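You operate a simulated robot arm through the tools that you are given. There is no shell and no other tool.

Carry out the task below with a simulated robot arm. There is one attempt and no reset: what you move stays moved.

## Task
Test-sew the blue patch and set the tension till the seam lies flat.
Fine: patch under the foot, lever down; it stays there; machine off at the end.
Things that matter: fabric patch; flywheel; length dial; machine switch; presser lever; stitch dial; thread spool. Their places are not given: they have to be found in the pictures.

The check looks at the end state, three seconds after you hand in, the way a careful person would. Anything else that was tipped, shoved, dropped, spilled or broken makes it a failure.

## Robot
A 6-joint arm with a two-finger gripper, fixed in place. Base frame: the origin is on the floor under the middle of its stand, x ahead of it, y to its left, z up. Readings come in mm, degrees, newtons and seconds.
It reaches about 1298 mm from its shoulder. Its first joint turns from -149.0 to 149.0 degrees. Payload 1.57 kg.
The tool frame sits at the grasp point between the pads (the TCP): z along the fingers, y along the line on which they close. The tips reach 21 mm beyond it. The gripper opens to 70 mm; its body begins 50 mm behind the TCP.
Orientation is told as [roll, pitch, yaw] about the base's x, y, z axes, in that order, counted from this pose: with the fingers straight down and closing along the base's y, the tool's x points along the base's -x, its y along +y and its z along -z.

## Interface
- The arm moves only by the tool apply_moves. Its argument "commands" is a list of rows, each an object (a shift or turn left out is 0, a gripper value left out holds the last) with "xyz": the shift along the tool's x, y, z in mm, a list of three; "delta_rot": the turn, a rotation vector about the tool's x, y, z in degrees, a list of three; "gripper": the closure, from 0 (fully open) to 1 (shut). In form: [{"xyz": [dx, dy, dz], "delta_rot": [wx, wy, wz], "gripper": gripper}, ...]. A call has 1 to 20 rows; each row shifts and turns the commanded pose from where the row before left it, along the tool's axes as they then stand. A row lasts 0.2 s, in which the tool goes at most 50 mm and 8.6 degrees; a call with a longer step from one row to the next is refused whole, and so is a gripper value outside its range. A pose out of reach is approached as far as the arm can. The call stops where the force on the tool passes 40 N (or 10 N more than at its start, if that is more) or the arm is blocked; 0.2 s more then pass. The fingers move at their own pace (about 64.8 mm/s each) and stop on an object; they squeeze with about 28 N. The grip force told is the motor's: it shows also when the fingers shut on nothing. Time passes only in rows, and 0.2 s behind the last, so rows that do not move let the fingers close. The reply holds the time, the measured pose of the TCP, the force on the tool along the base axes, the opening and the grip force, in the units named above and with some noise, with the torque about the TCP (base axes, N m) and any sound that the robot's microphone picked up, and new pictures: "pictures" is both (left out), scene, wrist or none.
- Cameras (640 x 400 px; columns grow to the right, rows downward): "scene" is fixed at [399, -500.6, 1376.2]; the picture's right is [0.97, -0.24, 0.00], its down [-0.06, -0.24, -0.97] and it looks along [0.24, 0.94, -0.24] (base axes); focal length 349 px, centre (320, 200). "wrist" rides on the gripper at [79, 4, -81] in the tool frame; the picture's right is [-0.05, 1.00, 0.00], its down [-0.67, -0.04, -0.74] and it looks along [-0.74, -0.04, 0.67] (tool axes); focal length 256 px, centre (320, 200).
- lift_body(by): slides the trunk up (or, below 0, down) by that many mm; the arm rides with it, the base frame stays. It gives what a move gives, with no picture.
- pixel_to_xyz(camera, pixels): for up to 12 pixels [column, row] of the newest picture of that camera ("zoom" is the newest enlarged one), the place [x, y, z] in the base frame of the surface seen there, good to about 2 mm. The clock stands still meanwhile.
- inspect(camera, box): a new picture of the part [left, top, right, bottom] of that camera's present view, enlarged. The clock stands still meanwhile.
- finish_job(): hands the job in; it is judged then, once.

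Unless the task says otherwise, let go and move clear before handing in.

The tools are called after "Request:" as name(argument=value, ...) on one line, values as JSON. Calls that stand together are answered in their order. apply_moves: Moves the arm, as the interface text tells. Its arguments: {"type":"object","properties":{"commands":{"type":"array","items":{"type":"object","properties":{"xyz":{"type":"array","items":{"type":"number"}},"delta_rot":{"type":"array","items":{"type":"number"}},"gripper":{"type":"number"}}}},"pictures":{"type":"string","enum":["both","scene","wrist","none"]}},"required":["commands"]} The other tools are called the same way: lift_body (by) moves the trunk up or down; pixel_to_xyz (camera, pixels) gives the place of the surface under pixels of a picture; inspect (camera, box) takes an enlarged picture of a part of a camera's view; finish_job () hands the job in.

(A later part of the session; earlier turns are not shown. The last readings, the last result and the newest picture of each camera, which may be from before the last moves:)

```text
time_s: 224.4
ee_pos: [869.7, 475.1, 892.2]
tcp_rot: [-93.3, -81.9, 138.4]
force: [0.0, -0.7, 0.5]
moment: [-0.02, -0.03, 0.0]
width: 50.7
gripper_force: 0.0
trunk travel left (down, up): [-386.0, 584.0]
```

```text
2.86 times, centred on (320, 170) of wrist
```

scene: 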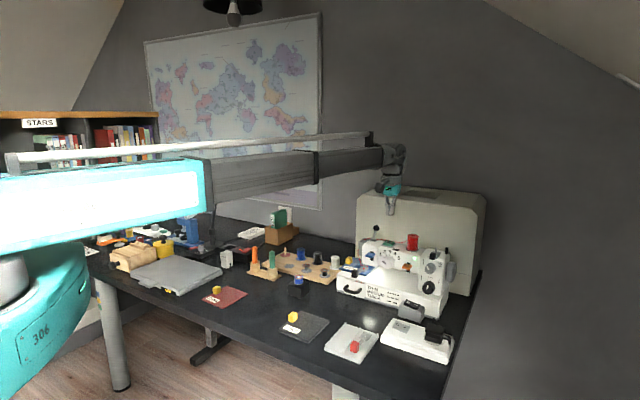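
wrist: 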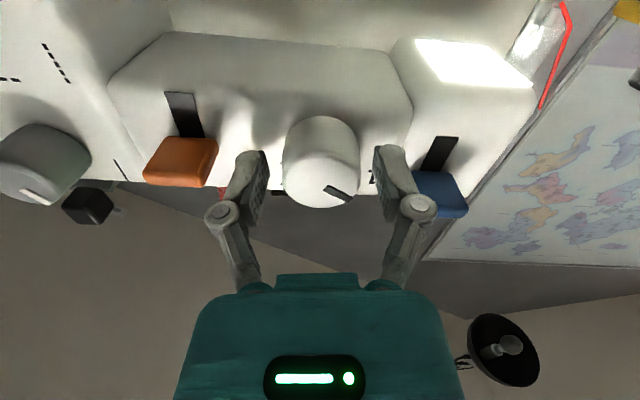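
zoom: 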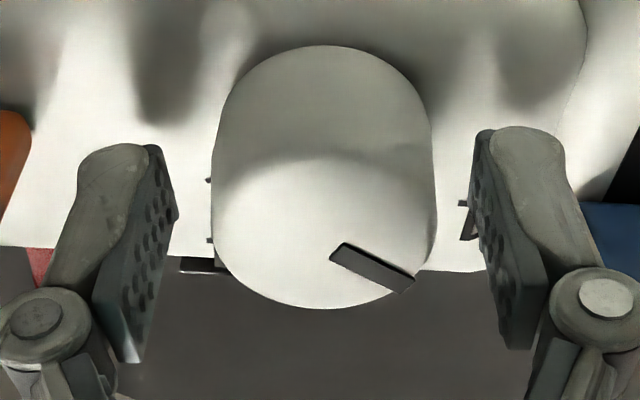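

Request:
apply_moves(commands=[{"gripper": 0.5}, {"gripper": 0.6}, {"gripper": 0.7}, {"gripper": 0.7}, {"delta_rot": [0, 0, 4]}, {"delta_rot": [0, 0, 4]}, {"delta_rot": [0, 0, 4]}, {"delta_rot": [0, 0, 4]}, {}], pictures="none")

Request:
inspect(camera="scene", box=[370, 243, 410, 268])

Request:
inspect(camera="wrist", box=[220, 100, 420, 240])

```text
time_s: 226.4
ee_pos: [868.2, 476.3, 892.2]
tcp_rot: [93.1, -81.9, -47.9]
force: [-2.3, 6.5, 1.8]
moment: [-0.28, 0.23, -0.05]
width: 36.9
gripper_force: 31.9
trunk travel left (down, up): [-386.0, 584.0]
```

```text
16.00 times, centred on (390, 256) of scene
```

zoom: 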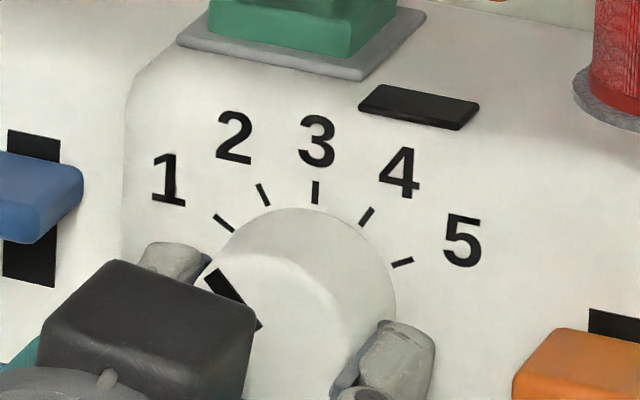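

```text
2.86 times, centred on (320, 170) of wrist
```

zoom: 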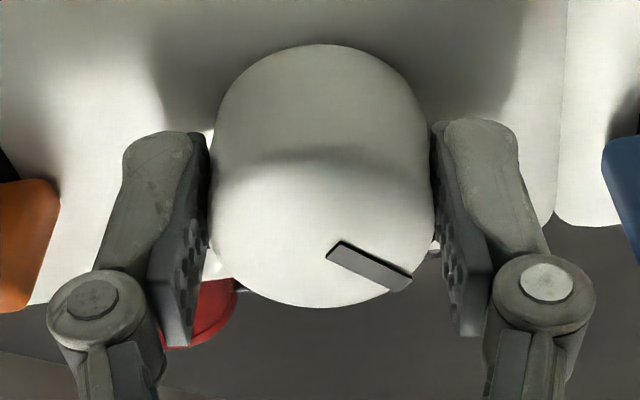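

Pointer at about -50°; 5° more, then release and check.

Request:
apply_moves(commands=[{"delta_rot": [0, 0, 5]}, {}, {"gripper": 0.5}, {"gripper": 0.28}, {"gripper": 0.28}, {"gripper": 0.28}, {"xyz": [0, 0, -20]}, {"xyz": [0, 0, -40]}, {"xyz": [0, 0, -40]}, {}], pictures="wrist")

Request:
inspect(camera="scene", box=[370, 243, 410, 268])

Request:
inspect(camera="wrist", box=[220, 40, 420, 165])

```text
time_s: 228.6
ee_pos: [799.9, 402.3, 891.4]
tcp_rot: [91.6, -77.0, -46.4]
force: [1.2, 0.1, -0.6]
moment: [0.03, -0.01, 0.01]
width: 50.2
gripper_force: 0.1
trunk travel left (down, up): [-386.0, 584.0]
```

wrist: 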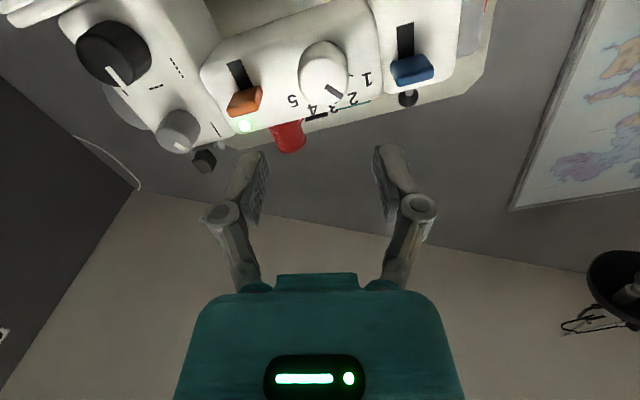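

```text
16.00 times, centred on (390, 256) of scene
```

zoom: 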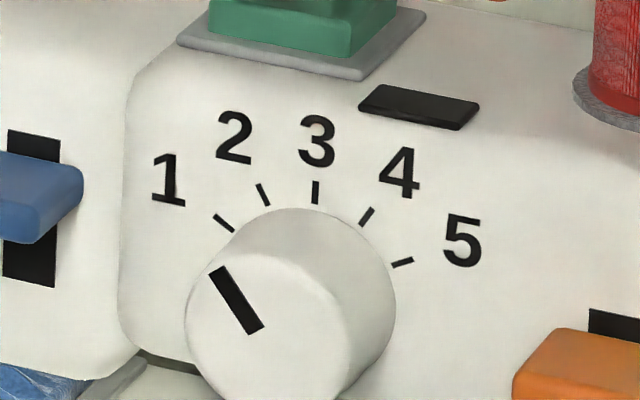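

```text
3.20 times, centred on (320, 102) of wrist
```

zoom: 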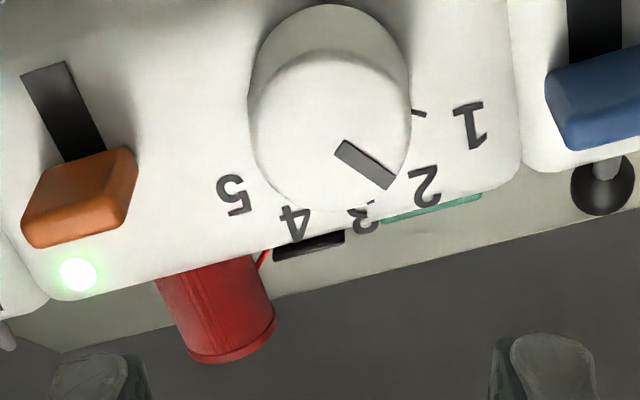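

The pointer reads about -39° (≈1.7). I'll re-grip and turn back about 6° to be nearer 1.5.

Request:
apply_moves(commands=[{"xyz": [0, 0, 35]}, {"xyz": [0, 0, 35]}, {}], pictures="wrist")

Request:
inspect(camera="wrist", box=[220, 80, 420, 240])

```text
time_s: 229.4
ee_pos: [847.7, 452.9, 891.6]
tcp_rot: [91.4, -76.9, -46.2]
force: [0.7, 0.1, -1.0]
moment: [0.01, -0.02, -0.01]
width: 50.4
gripper_force: 0.0
trunk travel left (down, up): [-386.0, 584.0]
```

wrist: 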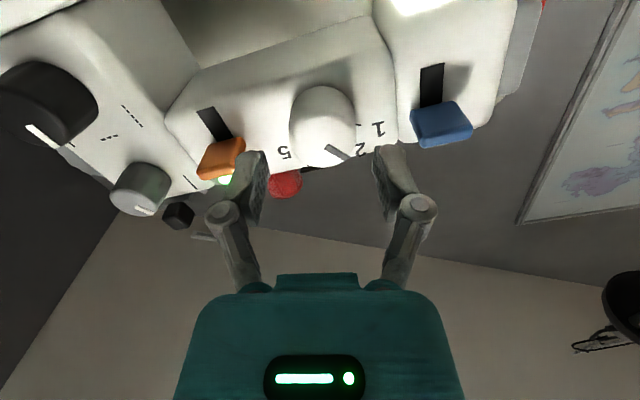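

```text
2.50 times, centred on (320, 160) of wrist
```

zoom: 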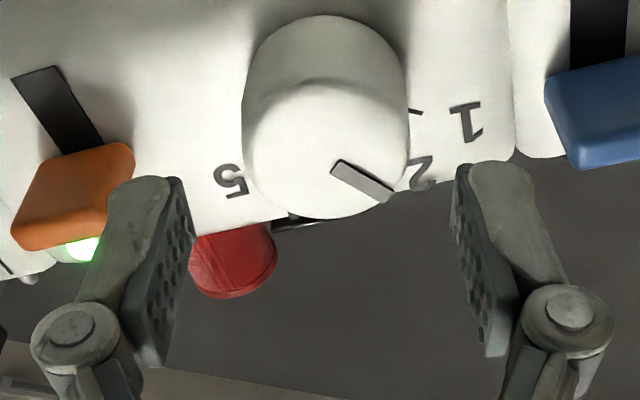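

Aligned. Advancing 30 mm, gripping and turning -6°.

Request:
apply_moves(commands=[{"xyz": [0, 0, 10]}, {"xyz": [0, 0, 10]}, {"xyz": [0, 0, 10]}, {}, {"gripper": 0.5}, {"gripper": 0.6}, {"gripper": 0.7}, {"gripper": 0.7}, {"delta_rot": [0, 0, -3]}, {"delta_rot": [0, 0, -3]}, {}, {"gripper": 0.5}, {"gripper": 0.28}, {"gripper": 0.28}, {"gripper": 0.28}, {"xyz": [0, 0, -20]}, {"xyz": [0, 0, -40]}, {"xyz": [0, 0, -40]}, {}], pictures="wrist")

Request:
inspect(camera="scene", box=[370, 243, 410, 268])

Request:
inspect(camera="wrist", box=[220, 40, 420, 165])

```text
time_s: 233.4
ee_pos: [797.2, 403.1, 893.0]
tcp_rot: [93.3, -83.0, -48.0]
force: [-0.6, 0.3, -0.4]
moment: [-0.01, 0.03, 0.01]
width: 50.4
gripper_force: 0.1
trunk travel left (down, up): [-386.0, 584.0]
```

wrist: 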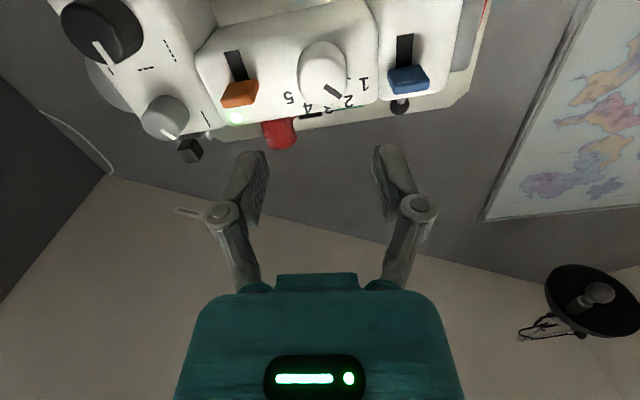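

```text
16.00 times, centred on (390, 256) of scene
```

zoom: 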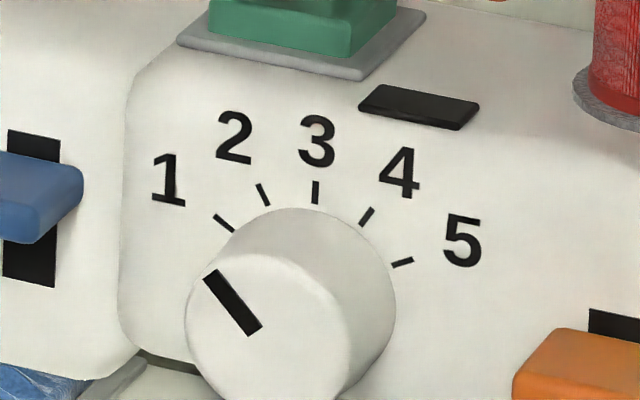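

```text
3.20 times, centred on (320, 102) of wrist
```

zoom: 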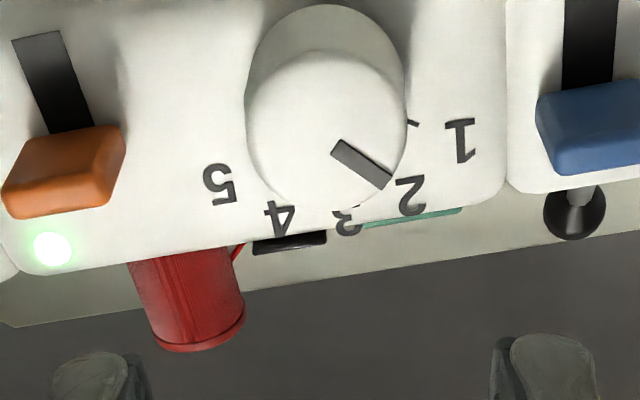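

The pointer is now midway between 1 and 2 (≈-46°). Going back to RUN for another test seam.

Request:
lift_body(by=358)

Request:
apply_moves(commands=[{"delta_rot": [0, 0, -7], "gripper": 1}, {"delta_rot": [0, 8.18, 0]}, {"delta_rot": [0, 8.18, 0]}, {"delta_rot": [0, 8.18, 0]}, {"delta_rot": [0, 8.18, 0]}, {"delta_rot": [0, 8.18, 0]}, {"delta_rot": [0, 8.18, 0]}, {"delta_rot": [0, 8.18, 0]}, {"delta_rot": [0, 8.18, 0]}, {"delta_rot": [0, 8.18, 0]}, {"delta_rot": [0, 8.18, 0]}, {"delta_rot": [0, 8.2, 0]}, {}], pictures="none")

```text
time_s: 236.9
ee_pos: [799.0, 403.3, 1250.1]
tcp_rot: [93.2, -82.8, -48.0]
force: [0.8, -0.1, 0.2]
moment: [0.03, -0.03, 0.0]
width: 50.4
gripper_force: 0.1
trunk travel left (down, up): [-744.0, 226.0]
```

```text
time_s: 239.7
ee_pos: [797.5, 403.2, 1061.6]
tcp_rot: [0.1, -0.3, 45.1]
force: [-0.5, 0.4, 0.5]
moment: [0.0, 0.01, -0.01]
width: 0.0
gripper_force: 28.0
out of reach, approached as far as the arm can: row 2, 3, 4, 5, 6, 7, 8, 9, 10, 11
trunk travel left (down, up): [-744.0, 226.0]
```

Moving over RUN and pressing.

Request:
apply_moves(commands=[{"xyz": [-40.6, 5.1, 0]}, {"xyz": [-40.6, 5.1, 0]}, {"xyz": [-40.6, 5.1, 0]}, {"xyz": [-40.6, 5.1, 0]}, {}], pictures="none")

Request:
lift_body(by=-93)

Request:
lift_body(by=-5)

Request:
apply_moves(commands=[{}], pictures="none")

Request:
lift_body(by=100)

Request:
apply_moves(commands=[{}, {}], pictures="scene")

Request:
inspect(camera="scene", box=[350, 258, 374, 273])

```text
time_s: 240.9
ee_pos: [899.1, 532.7, 1061.9]
tcp_rot: [0.0, -0.4, 45.1]
force: [0.9, 0.3, 0.1]
moment: [0.01, 0.02, 0.01]
width: 0.0
gripper_force: 27.6
out of reach, approached as far as the arm can: row 2
trunk travel left (down, up): [-744.0, 226.0]
```

```text
time_s: 242.1
ee_pos: [900.1, 533.1, 969.5]
tcp_rot: [0.0, -0.4, 45.1]
force: [-0.1, -0.1, 0.4]
moment: [0.0, -0.03, 0.01]
width: 0.2
gripper_force: 27.9
trunk travel left (down, up): [-651.0, 319.0]
```

```text
time_s: 242.7
ee_pos: [900.0, 533.7, 964.7]
tcp_rot: [0.1, -0.3, 45.1]
force: [-1.0, -0.2, 1.6]
moment: [0.02, 0.0, 0.02]
width: 6.0
gripper_force: 28.9
trunk travel left (down, up): [-646.0, 324.0]
heard: click
```

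```text
time_s: 243.1
ee_pos: [898.6, 533.5, 963.9]
tcp_rot: [0.1, -0.4, 45.1]
force: [-0.8, -0.7, 1.8]
moment: [-0.01, 0.0, 0.02]
width: 5.9
gripper_force: 28.2
trunk travel left (down, up): [-646.0, 324.0]
```

```text
time_s: 244.4
ee_pos: [899.5, 534.3, 1064.4]
tcp_rot: [0.1, -0.4, 45.2]
force: [0.1, -0.7, -0.5]
moment: [0.0, 0.02, -0.02]
width: 0.1
gripper_force: 28.4
trunk travel left (down, up): [-746.0, 224.0]
```

```text
time_s: 245.0
ee_pos: [899.2, 533.6, 1065.0]
tcp_rot: [0.1, -0.4, 45.1]
force: [0.0, -0.4, -0.9]
moment: [0.01, 0.02, -0.02]
width: 0.0
gripper_force: 28.2
trunk travel left (down, up): [-746.0, 224.0]
```

scene: 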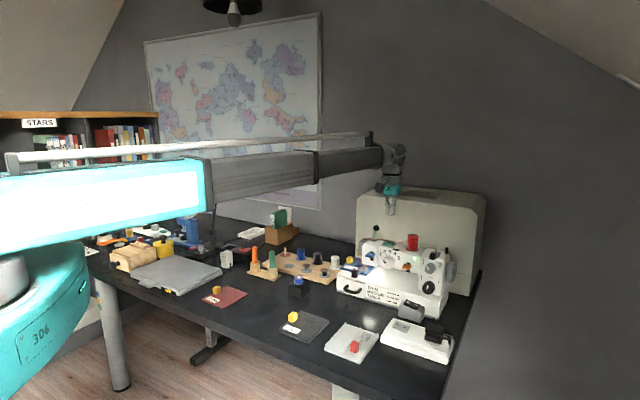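

```text
16.00 times, centred on (362, 266) of scene
```

zoom: 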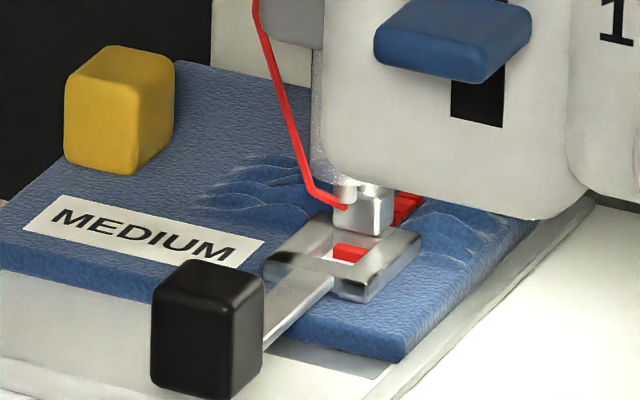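

No new ripple visible. I'll look from the left again for loops.

Request:
apply_moves(commands=[{"delta_rot": [0, 0, 8.18]}, {"delta_rot": [0, 0, 8.18]}, {"delta_rot": [0, 0, 8.18]}, {"delta_rot": [0, 0, 8.18]}, {"delta_rot": [0, 0, 8.18]}, {"delta_rot": [0, 0, 8.18]}, {"delta_rot": [0, 0, 8.18]}, {"delta_rot": [0, 0, 8.18]}, {"delta_rot": [0, 0, 8.18]}, {"delta_rot": [0, 0, 8.18]}, {"delta_rot": [0, 0, 8.2]}, {"xyz": [42.8, 3.3, 0]}, {"xyz": [42.8, 3.3, 0]}, {"xyz": [42.8, 3.3, 0]}, {"xyz": [42.8, 3.3, 0], "gripper": 0}, {"xyz": [42.8, 3.3, 0]}, {}], pictures="none")

Request:
lift_body(by=-120)

Request:
apply_moves(commands=[{}], pictures="wrist")

Request:
inspect(camera="wrist", box=[310, 140, 374, 190])

Request:
inspect(camera="wrist", box=[314, 166, 354, 191])

```text
time_s: 248.6
ee_pos: [760.0, 693.2, 1064.3]
tcp_rot: [0.4, 0.0, -44.9]
force: [-0.8, -1.2, 0.6]
moment: [0.01, -0.03, -0.01]
width: 69.6
gripper_force: 0.0
out of reach, approached as far as the arm can: row 14
trunk travel left (down, up): [-746.0, 224.0]
```

```text
time_s: 250.1
ee_pos: [761.1, 693.5, 944.5]
tcp_rot: [0.4, 0.0, -44.9]
force: [0.1, 0.4, 0.2]
moment: [-0.02, -0.02, -0.02]
width: 69.8
gripper_force: 0.1
trunk travel left (down, up): [-626.0, 344.0]
```

```text
time_s: 250.5
ee_pos: [760.0, 693.8, 943.4]
tcp_rot: [0.4, 0.0, -44.8]
force: [0.2, -1.1, 0.6]
moment: [0.0, -0.03, -0.04]
width: 69.9
gripper_force: 0.0
trunk travel left (down, up): [-626.0, 344.0]
```

wrist: 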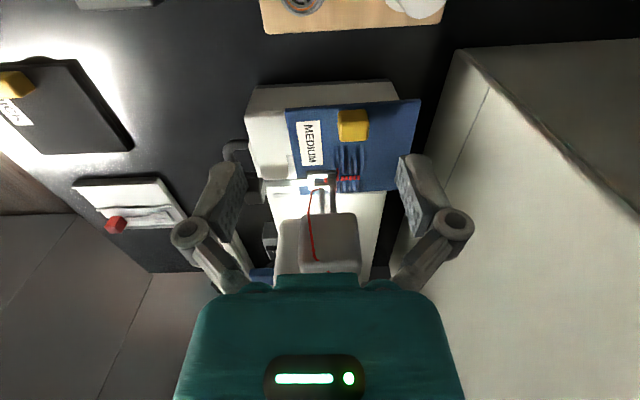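

```text
8.00 times, centred on (342, 165) of wrist
```

zoom: 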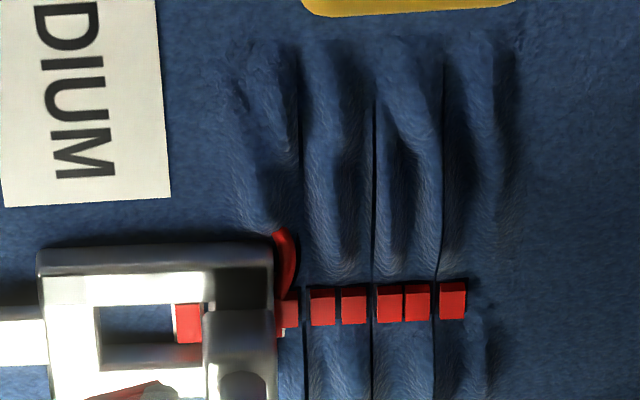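

```text
16.00 times, centred on (334, 178) of wrist
```

zoom: 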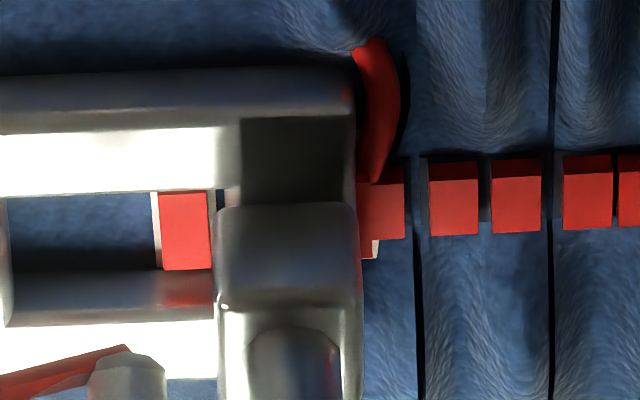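

The only loop visible is the old one from setting 1 (now behind the foot at (380,110)); beside the foot the cloth looks smooth. I'll zoom on the newest stretch.

Request:
inspect(camera="wrist", box=[306, 152, 346, 177])

Request:
inspect(camera="wrist", box=[306, 170, 346, 195])

Request:
inspect(camera="scene", box=[354, 261, 378, 276])

Request:
pixel_to_xyz(camera="zoom", pixels=[[335, 308], [350, 205], [345, 160], [305, 260], [220, 210], [205, 190], [290, 180], [395, 165]])

```text
16.00 times, centred on (326, 164) of wrist
```

zoom: 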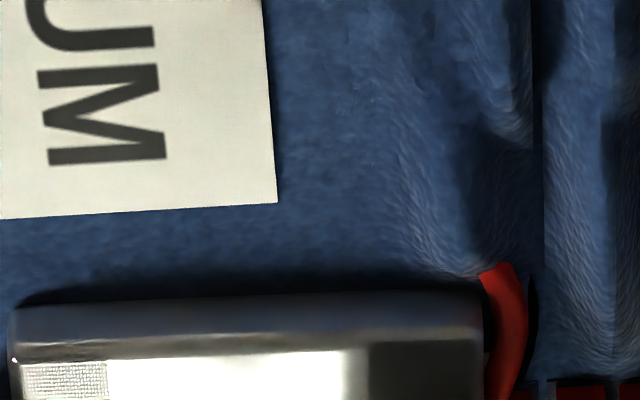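

```text
16.00 times, centred on (326, 182) of wrist
```

zoom: 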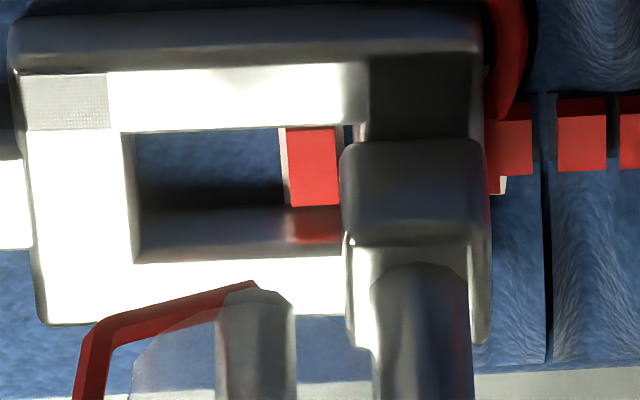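

```text
16.00 times, centred on (366, 268) of scene
```

zoom: 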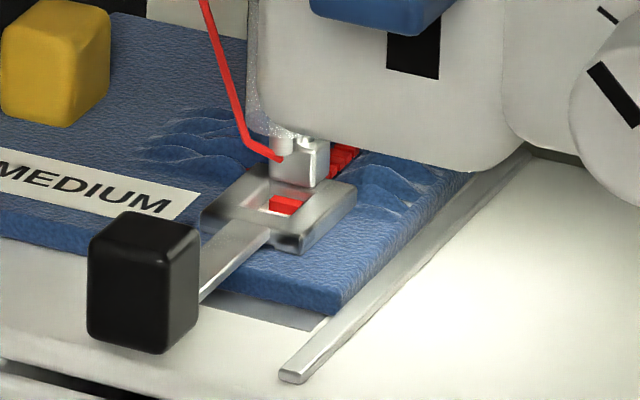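

```text
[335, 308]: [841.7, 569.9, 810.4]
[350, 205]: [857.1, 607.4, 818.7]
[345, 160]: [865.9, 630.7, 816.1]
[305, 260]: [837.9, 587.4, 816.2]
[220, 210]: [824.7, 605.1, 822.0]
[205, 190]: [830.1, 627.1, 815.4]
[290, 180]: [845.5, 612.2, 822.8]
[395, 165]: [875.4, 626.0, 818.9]
```

The newest stretch looks smooth, but small loops could be hidden under the foot. I'll do one more run at this same setting so that this stretch comes out behind the foot for a clear look.

Request:
lift_body(by=120)

Request:
apply_moves(commands=[{"xyz": [-42.8, -3.3, 0], "gripper": 1}, {"xyz": [-42.8, -3.3, 0]}, {"xyz": [-42.8, -3.3, 0]}, {"xyz": [-42.8, -3.3, 0]}, {"xyz": [-42.8, -3.3, 0]}, {"delta_rot": [0, 0, -8.18]}, {"delta_rot": [0, 0, -8.18]}, {"delta_rot": [0, 0, -8.18]}, {"delta_rot": [0, 0, -8.18]}, {"delta_rot": [0, 0, -8.18]}, {"delta_rot": [0, 0, -8.18]}, {"delta_rot": [0, 0, -8.18]}, {"delta_rot": [0, 0, -8.18]}, {"delta_rot": [0, 0, -8.18]}, {"delta_rot": [0, 0, -8.18]}, {"delta_rot": [0, 0, -8.2]}, {}], pictures="wrist")

```text
time_s: 252.0
ee_pos: [761.3, 693.5, 1063.0]
tcp_rot: [0.5, 0.0, -44.9]
force: [-0.4, -0.5, -0.4]
moment: [-0.01, -0.02, -0.02]
width: 70.2
gripper_force: 0.1
trunk travel left (down, up): [-746.0, 224.0]
```

```text
time_s: 255.6
ee_pos: [901.2, 530.3, 1064.7]
tcp_rot: [0.0, -0.4, 45.2]
force: [-0.1, 0.5, -0.2]
moment: [-0.02, 0.03, 0.02]
width: 0.0
gripper_force: 27.9
trunk travel left (down, up): [-746.0, 224.0]
```

wrist: 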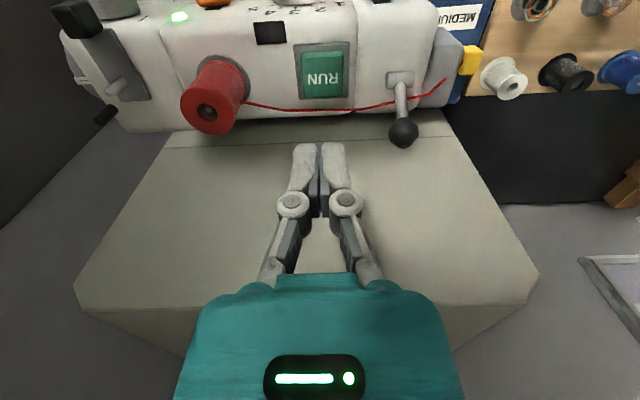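

Over RUN. Pressing again.

Request:
apply_moves(commands=[{"xyz": [0, 2.5, 0]}, {}], pictures="none")

Request:
lift_body(by=-95)

Request:
lift_body(by=-5)

Request:
apply_moves(commands=[{}, {}], pictures="none")

Request:
lift_body(by=100)

Request:
apply_moves(commands=[{}, {}], pictures="scene")

Request:
inspect(camera="scene", box=[350, 258, 374, 273])

```text
time_s: 256.2
ee_pos: [898.8, 532.9, 1064.4]
tcp_rot: [0.0, -0.3, 45.0]
force: [-0.3, -0.1, -0.1]
moment: [-0.02, -0.05, 0.01]
width: 0.0
gripper_force: 28.1
trunk travel left (down, up): [-746.0, 224.0]
```

```text
time_s: 257.5
ee_pos: [899.2, 532.5, 969.9]
tcp_rot: [0.0, -0.4, 45.1]
force: [-0.7, -0.2, -0.6]
moment: [0.0, 0.03, -0.03]
width: 0.1
gripper_force: 27.8
trunk travel left (down, up): [-651.0, 319.0]
```

```text
time_s: 258.0
ee_pos: [900.2, 533.3, 964.5]
tcp_rot: [0.0, -0.3, 45.1]
force: [0.0, 0.4, 2.0]
moment: [0.01, 0.01, 0.0]
width: 6.0
gripper_force: 28.5
trunk travel left (down, up): [-646.0, 324.0]
heard: click
```

```text
time_s: 258.6
ee_pos: [899.6, 532.8, 965.0]
tcp_rot: [0.0, -0.5, 45.1]
force: [0.4, -0.6, 0.6]
moment: [-0.02, 0.01, -0.02]
width: 6.3
gripper_force: 28.5
trunk travel left (down, up): [-646.0, 324.0]
```

```text
time_s: 260.0
ee_pos: [899.5, 531.9, 1064.6]
tcp_rot: [0.0, -0.4, 45.1]
force: [0.2, -0.5, 0.5]
moment: [0.0, 0.01, 0.02]
width: 0.0
gripper_force: 28.8
trunk travel left (down, up): [-746.0, 224.0]
```

```text
time_s: 260.6
ee_pos: [898.7, 532.1, 1064.1]
tcp_rot: [0.1, -0.4, 45.1]
force: [-0.2, -0.6, 0.1]
moment: [0.01, -0.03, 0.02]
width: 0.0
gripper_force: 28.6
trunk travel left (down, up): [-746.0, 224.0]
```

scene: 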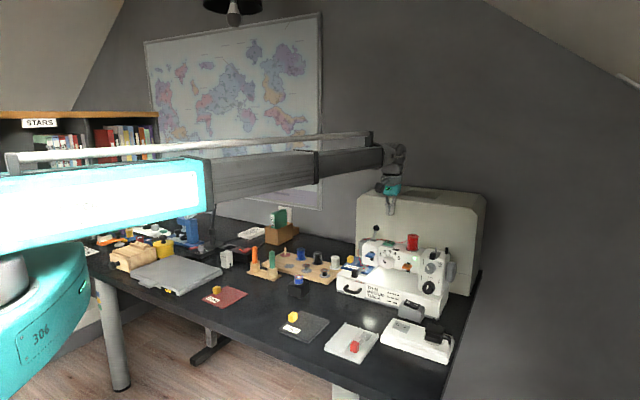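

```text
16.00 times, centred on (362, 266) of scene
```

zoom: 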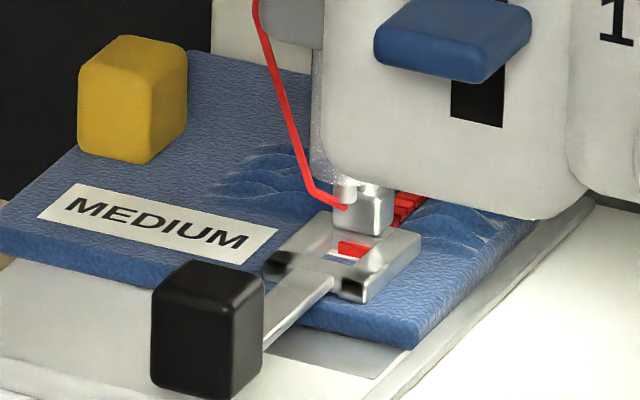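

Another step fed, no new ripples. Looking from the left to check the stitches just behind the foot.

Request:
apply_moves(commands=[{"delta_rot": [0, 0, 8.18]}, {"delta_rot": [0, 0, 8.18]}, {"delta_rot": [0, 0, 8.18]}, {"delta_rot": [0, 0, 8.18]}, {"delta_rot": [0, 0, 8.18]}, {"delta_rot": [0, 0, 8.18]}, {"delta_rot": [0, 0, 8.18]}, {"delta_rot": [0, 0, 8.18]}, {"delta_rot": [0, 0, 8.18]}, {"delta_rot": [0, 0, 8.18]}, {"delta_rot": [0, 0, 8.2]}, {"xyz": [42.8, 3.3, 0]}, {"xyz": [42.8, 3.3, 0]}, {"xyz": [42.8, 3.3, 0]}, {"xyz": [42.8, 3.3, 0], "gripper": 0}, {"xyz": [42.8, 3.3, 0]}, {}], pictures="none")

Request:
lift_body(by=-120)

Request:
apply_moves(commands=[{}], pictures="wrist")

Request:
inspect(camera="wrist", box=[310, 140, 374, 190])

Request:
inspect(camera="wrist", box=[318, 164, 358, 189])

```text
time_s: 264.2
ee_pos: [760.8, 696.1, 1063.5]
tcp_rot: [0.5, 0.0, -44.8]
force: [0.2, 0.1, 0.2]
moment: [0.02, 0.0, -0.01]
width: 69.8
gripper_force: 0.0
trunk travel left (down, up): [-746.0, 224.0]
```

```text
time_s: 265.7
ee_pos: [759.9, 694.8, 945.1]
tcp_rot: [0.4, -0.1, -44.8]
force: [-1.0, -0.4, 0.5]
moment: [0.0, 0.01, 0.0]
width: 70.0
gripper_force: 0.0
trunk travel left (down, up): [-626.0, 344.0]
```

```text
time_s: 266.1
ee_pos: [761.9, 695.6, 944.1]
tcp_rot: [0.4, 0.0, -44.9]
force: [-0.1, -0.2, -0.1]
moment: [-0.02, 0.01, 0.0]
width: 69.9
gripper_force: 0.1
trunk travel left (down, up): [-626.0, 344.0]
```

wrist: 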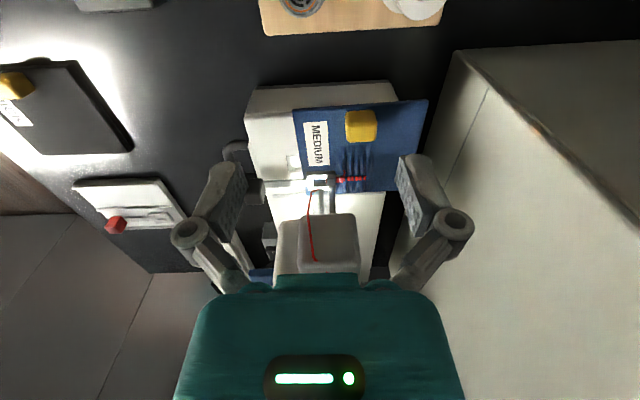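

```text
8.00 times, centred on (342, 165) of wrist
```

zoom: 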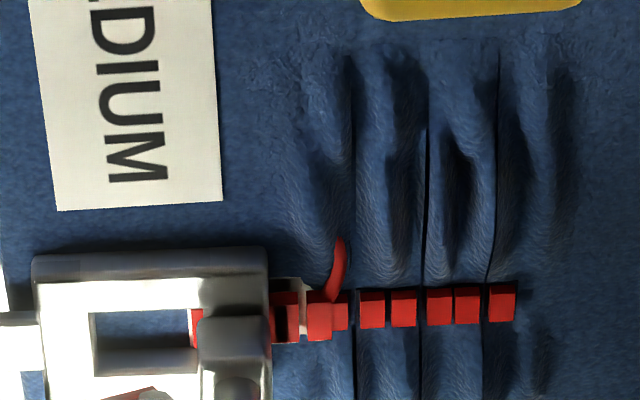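

```text
16.00 times, centred on (338, 176) of wrist
```

zoom: 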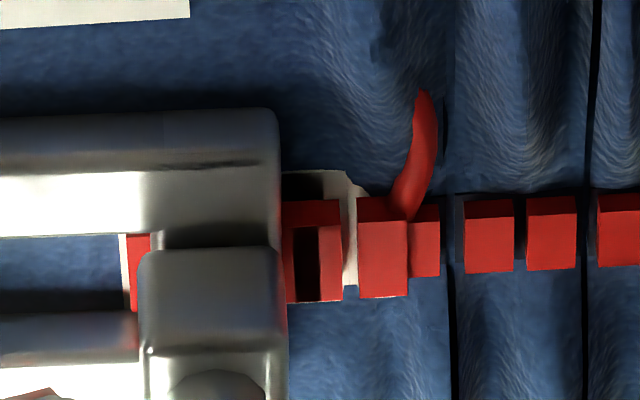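

There's a white piece at the last stitches (zoom (340,180)) that I want to see better. I'll bring the camera a bit closer.

Request:
apply_moves(commands=[{"xyz": [-16, 0, 0]}, {"xyz": [-16, 0, 0]}, {}], pictures="none")

Request:
lift_body(by=-60)

Request:
apply_moves(commands=[{}], pictures="wrist")

Request:
inspect(camera="wrist", box=[305, 160, 369, 200])

Request:
inspect(camera="wrist", box=[318, 172, 358, 197])

```text
time_s: 266.9
ee_pos: [784.5, 671.2, 944.2]
tcp_rot: [0.3, 0.1, -45.0]
force: [0.7, 0.2, 0.2]
moment: [-0.03, -0.02, 0.0]
width: 70.1
gripper_force: 0.0
trunk travel left (down, up): [-626.0, 344.0]
```

```text
time_s: 267.9
ee_pos: [783.5, 672.1, 883.2]
tcp_rot: [0.4, 0.0, -44.9]
force: [-0.2, 0.1, -0.8]
moment: [0.04, -0.02, 0.01]
width: 70.2
gripper_force: 0.1
trunk travel left (down, up): [-566.0, 404.0]
```

```text
time_s: 268.3
ee_pos: [784.4, 672.6, 883.7]
tcp_rot: [0.4, -0.1, -45.0]
force: [0.1, -0.3, 0.0]
moment: [0.0, 0.02, 0.01]
width: 70.0
gripper_force: 0.0
trunk travel left (down, up): [-566.0, 404.0]
```

wrist: 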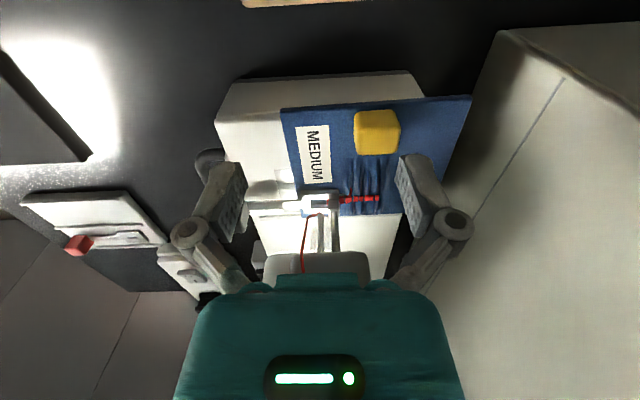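

```text
10.00 times, centred on (337, 180) of wrist
```

zoom: 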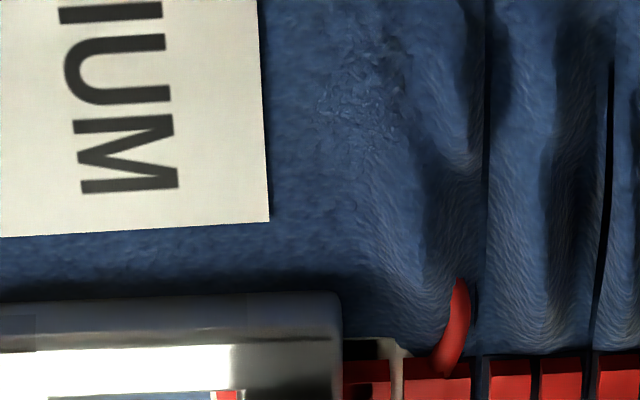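

```text
16.00 times, centred on (338, 184) of wrist
```

zoom: 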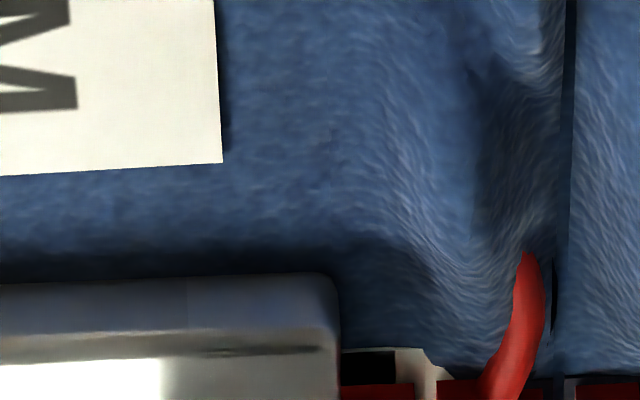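

Request:
inspect(camera="wrist", box=[320, 188, 360, 213])

Request:
inspect(camera="wrist", box=[296, 188, 336, 213])

```text
16.00 times, centred on (340, 200) of wrist
```

zoom: 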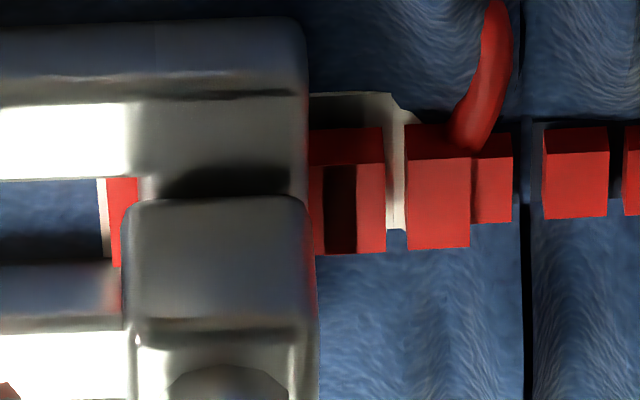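

```text
16.00 times, centred on (316, 200) of wrist
```

zoom: 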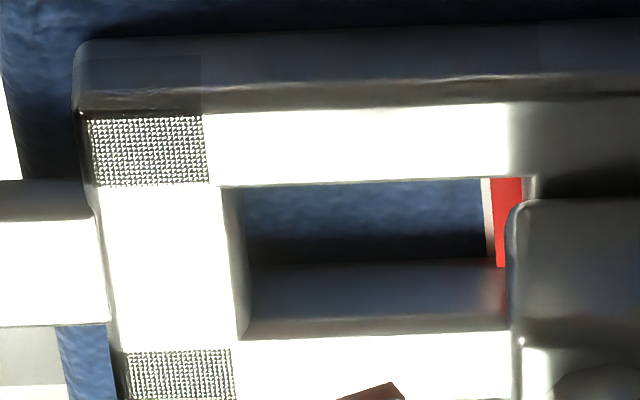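

I want a view of the stitches just behind the foot from the back-left. I'll raise a bit, turn to yaw -70 and shift back.

Request:
lift_body(by=34)

Request:
apply_moves(commands=[{"delta_rot": [0, 0, 8.33]}, {"delta_rot": [0, 0, 8.33]}, {"delta_rot": [0, 0, 8.34]}, {"xyz": [24.1, 24, 0]}, {"xyz": [24.1, 24, 0]}, {}], pictures="wrist")

Request:
inspect(camera="wrist", box=[270, 150, 370, 230])

```text
time_s: 269.0
ee_pos: [784.5, 671.9, 917.6]
tcp_rot: [0.4, 0.0, -44.9]
force: [0.2, 0.2, 0.3]
moment: [-0.01, -0.01, 0.0]
width: 70.0
gripper_force: 0.1
trunk travel left (down, up): [-600.0, 370.0]
```

```text
time_s: 270.4
ee_pos: [813.9, 734.2, 918.0]
tcp_rot: [0.2, 0.0, -69.8]
force: [0.5, -0.2, -0.6]
moment: [-0.05, -0.03, -0.01]
width: 70.1
gripper_force: 0.0
trunk travel left (down, up): [-600.0, 370.0]
```

wrist: 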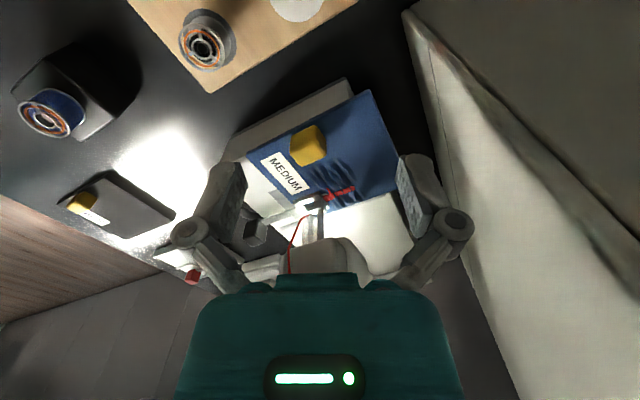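

```text
5.00 times, centred on (320, 190) of wrist
```

zoom: 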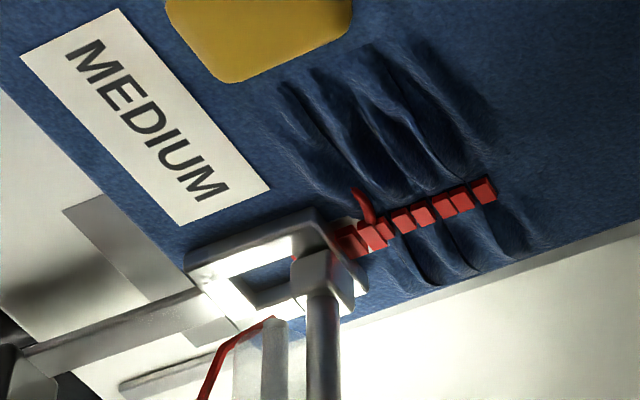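

Request:
inspect(camera="wrist", box=[322, 180, 362, 205])

Request:
inspect(camera="wrist", box=[306, 185, 346, 210])

```text
16.00 times, centred on (342, 192) of wrist
```

zoom: 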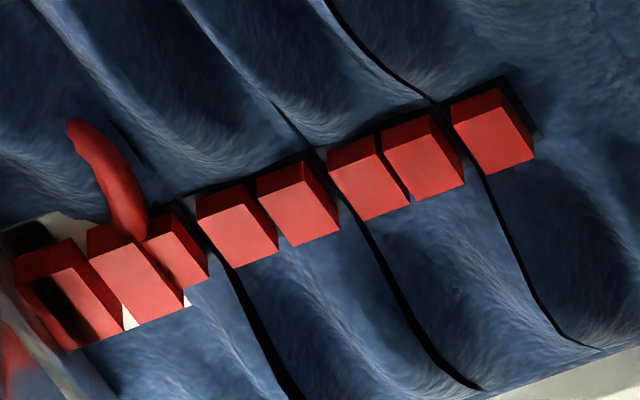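

```text
16.00 times, centred on (326, 198) of wrist
```

zoom: 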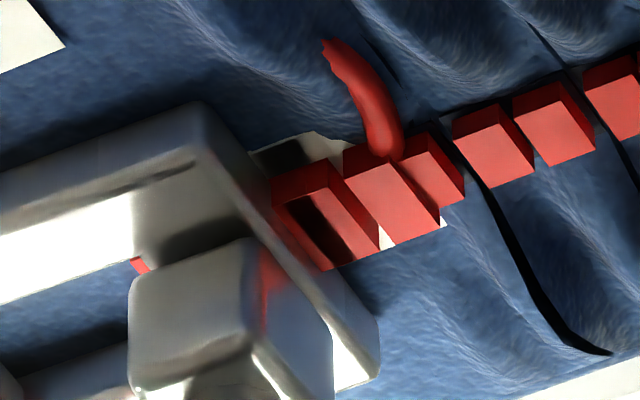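

The last segments are shorter (stitches closer together) and a cream piece is visible beneath them. I'll check that the length and stitch dials haven't been disturbed.

Request:
inspect(camera="scene", box=[396, 242, 460, 302])

Request:
inspect(camera="scene", box=[330, 225, 458, 315])

Request:
inspect(camera="scene", box=[340, 250, 388, 280])

```text
6.67 times, centred on (428, 272) of scene
```

zoom: 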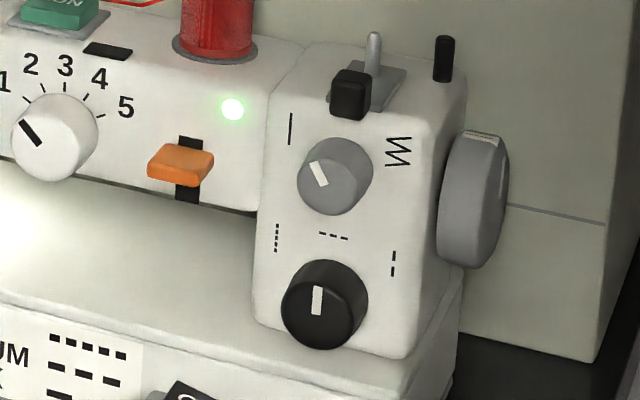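

```text
4.44 times, centred on (394, 270) of scene
```

zoom: 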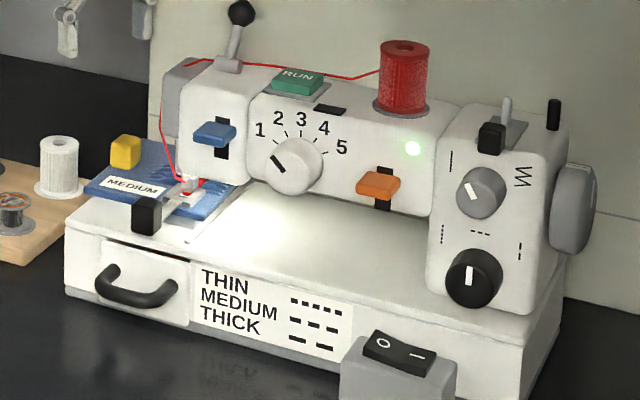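

```text
13.33 times, centred on (364, 265) of scene
```

zoom: 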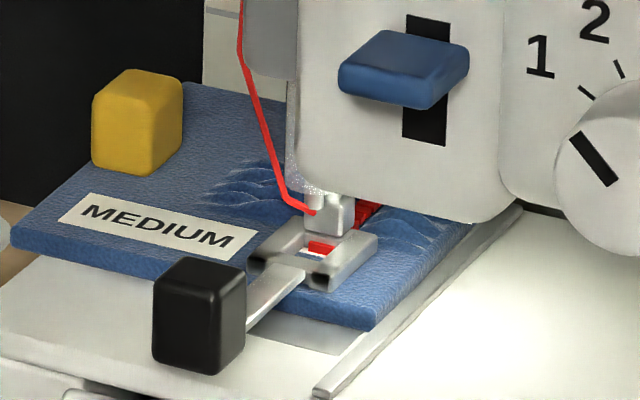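

Dials are untouched. I'll measure the patch's corners now for position and yaw.

Request:
pixel_to_xyz(camera="zoom", pixels=[[18, 238], [368, 322], [190, 90], [100, 265], [250, 298], [310, 312], [400, 295], [440, 255], [50, 205], [120, 140], [320, 245], [300, 270]])

Request:
pixel_to_xyz(camera="wrist", pixels=[[250, 165], [368, 93], [398, 178], [300, 205], [310, 125], [262, 160], [360, 100], [385, 140]])

```text
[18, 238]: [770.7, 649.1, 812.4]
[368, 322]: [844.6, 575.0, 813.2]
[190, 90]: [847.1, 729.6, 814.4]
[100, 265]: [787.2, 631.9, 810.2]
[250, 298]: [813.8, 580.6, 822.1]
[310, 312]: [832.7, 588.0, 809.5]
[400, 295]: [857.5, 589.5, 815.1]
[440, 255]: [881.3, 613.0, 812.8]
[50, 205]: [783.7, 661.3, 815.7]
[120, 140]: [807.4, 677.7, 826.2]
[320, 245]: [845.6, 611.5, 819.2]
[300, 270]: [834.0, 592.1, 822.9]
```

```text
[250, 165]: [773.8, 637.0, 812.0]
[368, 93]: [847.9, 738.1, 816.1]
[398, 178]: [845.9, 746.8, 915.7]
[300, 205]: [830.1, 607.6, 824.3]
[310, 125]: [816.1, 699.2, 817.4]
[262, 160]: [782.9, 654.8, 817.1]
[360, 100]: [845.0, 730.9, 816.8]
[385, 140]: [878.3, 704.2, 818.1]
```

The patch is straight (front edge t≈1004 on both corners) and against the guide. I'll measure the cream piece and the smooth stretch near the latest stitches.

Request:
inspect(camera="wrist", box=[306, 185, 346, 210])

Request:
pixel_to_xyz(camera="zoom", pixels=[[325, 145], [280, 155], [385, 235], [445, 222], [300, 185], [320, 225], [395, 200], [365, 100], [330, 45], [140, 265], [490, 145], [230, 130]])

Request:
pixel_to_xyz(camera="zoom", pixels=[[60, 100], [120, 80], [180, 60], [220, 90], [260, 60], [300, 30], [400, 300], [430, 340], [450, 280], [380, 330], [480, 300], [550, 200]])

```text
16.00 times, centred on (326, 198) of wrist
```

zoom: 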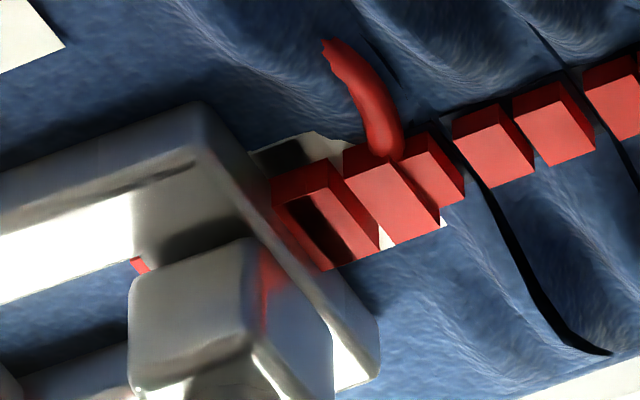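

```text
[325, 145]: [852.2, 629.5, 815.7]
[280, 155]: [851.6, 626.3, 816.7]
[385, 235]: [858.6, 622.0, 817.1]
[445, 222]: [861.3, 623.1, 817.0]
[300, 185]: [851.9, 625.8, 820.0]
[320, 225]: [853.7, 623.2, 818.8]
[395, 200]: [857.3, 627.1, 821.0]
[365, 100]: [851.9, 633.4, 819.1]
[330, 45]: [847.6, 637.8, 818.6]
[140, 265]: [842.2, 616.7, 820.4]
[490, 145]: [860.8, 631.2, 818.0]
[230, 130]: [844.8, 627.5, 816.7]
```

```text
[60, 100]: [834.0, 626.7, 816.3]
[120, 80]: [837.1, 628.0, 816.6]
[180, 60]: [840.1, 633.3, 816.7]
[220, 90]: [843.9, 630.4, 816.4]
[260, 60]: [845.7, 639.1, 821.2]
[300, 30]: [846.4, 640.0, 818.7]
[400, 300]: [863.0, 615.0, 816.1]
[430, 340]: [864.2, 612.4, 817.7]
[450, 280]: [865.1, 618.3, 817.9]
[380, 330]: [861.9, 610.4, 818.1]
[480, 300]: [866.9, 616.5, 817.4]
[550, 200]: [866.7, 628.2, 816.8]
```

No loop or ripple came from the last two runs at ~1.5 (the only loop belongs to the run at 1, the ridges to 2–4), so the seam now lies flat. Next: switch the machine off. Rising, travelling over to the switch and turning to yaw 45.

Request:
lift_body(by=150)

Request:
apply_moves(commands=[{"xyz": [-42.7, -4.06, 0], "gripper": 1}, {"xyz": [-42.7, -4.06, 0]}, {"xyz": [-42.7, -4.06, 0]}, {"xyz": [-42.7, -4.06, 0]}, {"xyz": [-42.7, -4.06, 0]}, {"xyz": [-42.7, -4.06, 0]}, {"xyz": [-42.7, -4.06, 0]}, {"xyz": [-42.7, -4.06, 0]}, {}], pictures="none")

Request:
apply_moves(commands=[{"delta_rot": [0, 0, -8.2]}, {"delta_rot": [0, 0, -8.2]}, {"delta_rot": [0, 0, -8.2]}, {"delta_rot": [0, 0, -8.2]}, {"delta_rot": [0, 0, -8.2]}, {"delta_rot": [0, 0, -8.2]}, {"delta_rot": [0, 0, -8.2]}, {"delta_rot": [0, 0, -8.2]}, {"delta_rot": [0, 0, -8.2]}, {"delta_rot": [0, 0, -8.2]}, {"delta_rot": [0, 0, -8.2]}, {"delta_rot": [0, 0, -8.2]}, {"delta_rot": [0, 0, -8.2]}, {"delta_rot": [0, 0, -8.2]}, {}], pictures="both")

```text
time_s: 272.2
ee_pos: [813.8, 732.8, 1067.1]
tcp_rot: [0.3, 0.3, -69.9]
force: [-0.1, -0.3, -0.9]
moment: [-0.01, 0.01, -0.03]
width: 69.9
gripper_force: 0.1
trunk travel left (down, up): [-750.0, 220.0]
```

```text
time_s: 274.2
ee_pos: [898.0, 400.9, 1069.6]
tcp_rot: [0.3, 0.1, -69.7]
force: [0.4, -0.5, 0.6]
moment: [0.02, -0.03, 0.02]
width: 0.0
gripper_force: 28.1
trunk travel left (down, up): [-750.0, 220.0]
```

```text
time_s: 277.4
ee_pos: [900.8, 400.4, 1068.5]
tcp_rot: [0.0, -0.4, 45.1]
force: [-1.2, 0.3, -0.1]
moment: [0.0, -0.01, 0.02]
width: 0.0
gripper_force: 27.7
trunk travel left (down, up): [-750.0, 220.0]
```

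scene: 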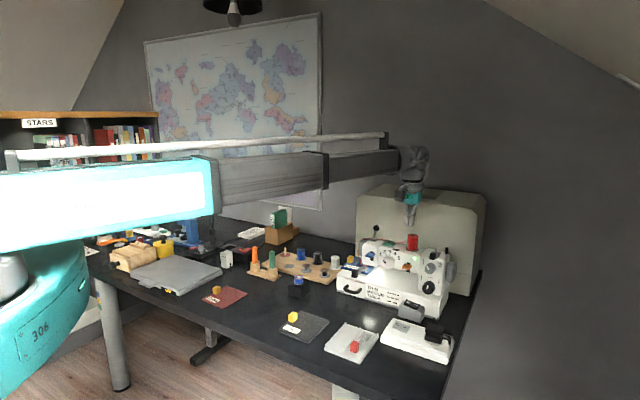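
wrist: 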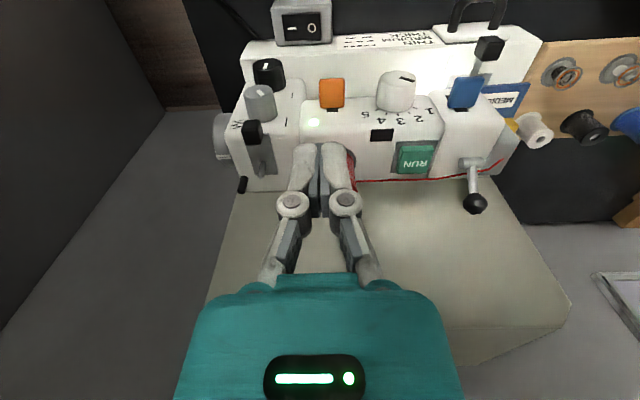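

In front of the switch's O side (s≈354). Tilting 30° and lowering.

Request:
apply_moves(commands=[{"delta_rot": [0, -7.5, 0]}, {"delta_rot": [0, -7.5, 0]}, {"delta_rot": [0, -7.5, 0]}, {"delta_rot": [0, -7.5, 0]}, {}], pictures="none")

Request:
lift_body(by=-180)

Request:
apply_moves(commands=[{}], pictures="wrist")

```text
time_s: 278.6
ee_pos: [901.8, 400.5, 1093.5]
tcp_rot: [0.2, -30.3, 44.9]
force: [0.5, 0.0, 1.0]
moment: [-0.02, -0.01, -0.04]
width: 0.3
gripper_force: 27.4
out of reach, approached as far as the arm can: row 1, 2, 3, 4
trunk travel left (down, up): [-750.0, 220.0]
```

```text
time_s: 280.6
ee_pos: [900.5, 400.3, 913.6]
tcp_rot: [0.1, -30.4, 44.9]
force: [-0.7, -0.1, 0.5]
moment: [0.02, -0.02, 0.0]
width: 0.2
gripper_force: 28.1
trunk travel left (down, up): [-570.0, 400.0]
```

```text
time_s: 281.0
ee_pos: [899.5, 401.2, 914.6]
tcp_rot: [0.0, -30.3, 44.8]
force: [0.0, 1.0, 0.5]
moment: [-0.02, 0.02, -0.01]
width: 0.2
gripper_force: 27.4
trunk travel left (down, up): [-570.0, 400.0]
```

wrist: 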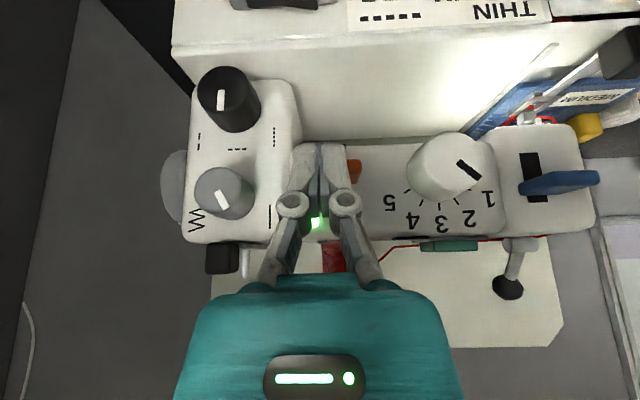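

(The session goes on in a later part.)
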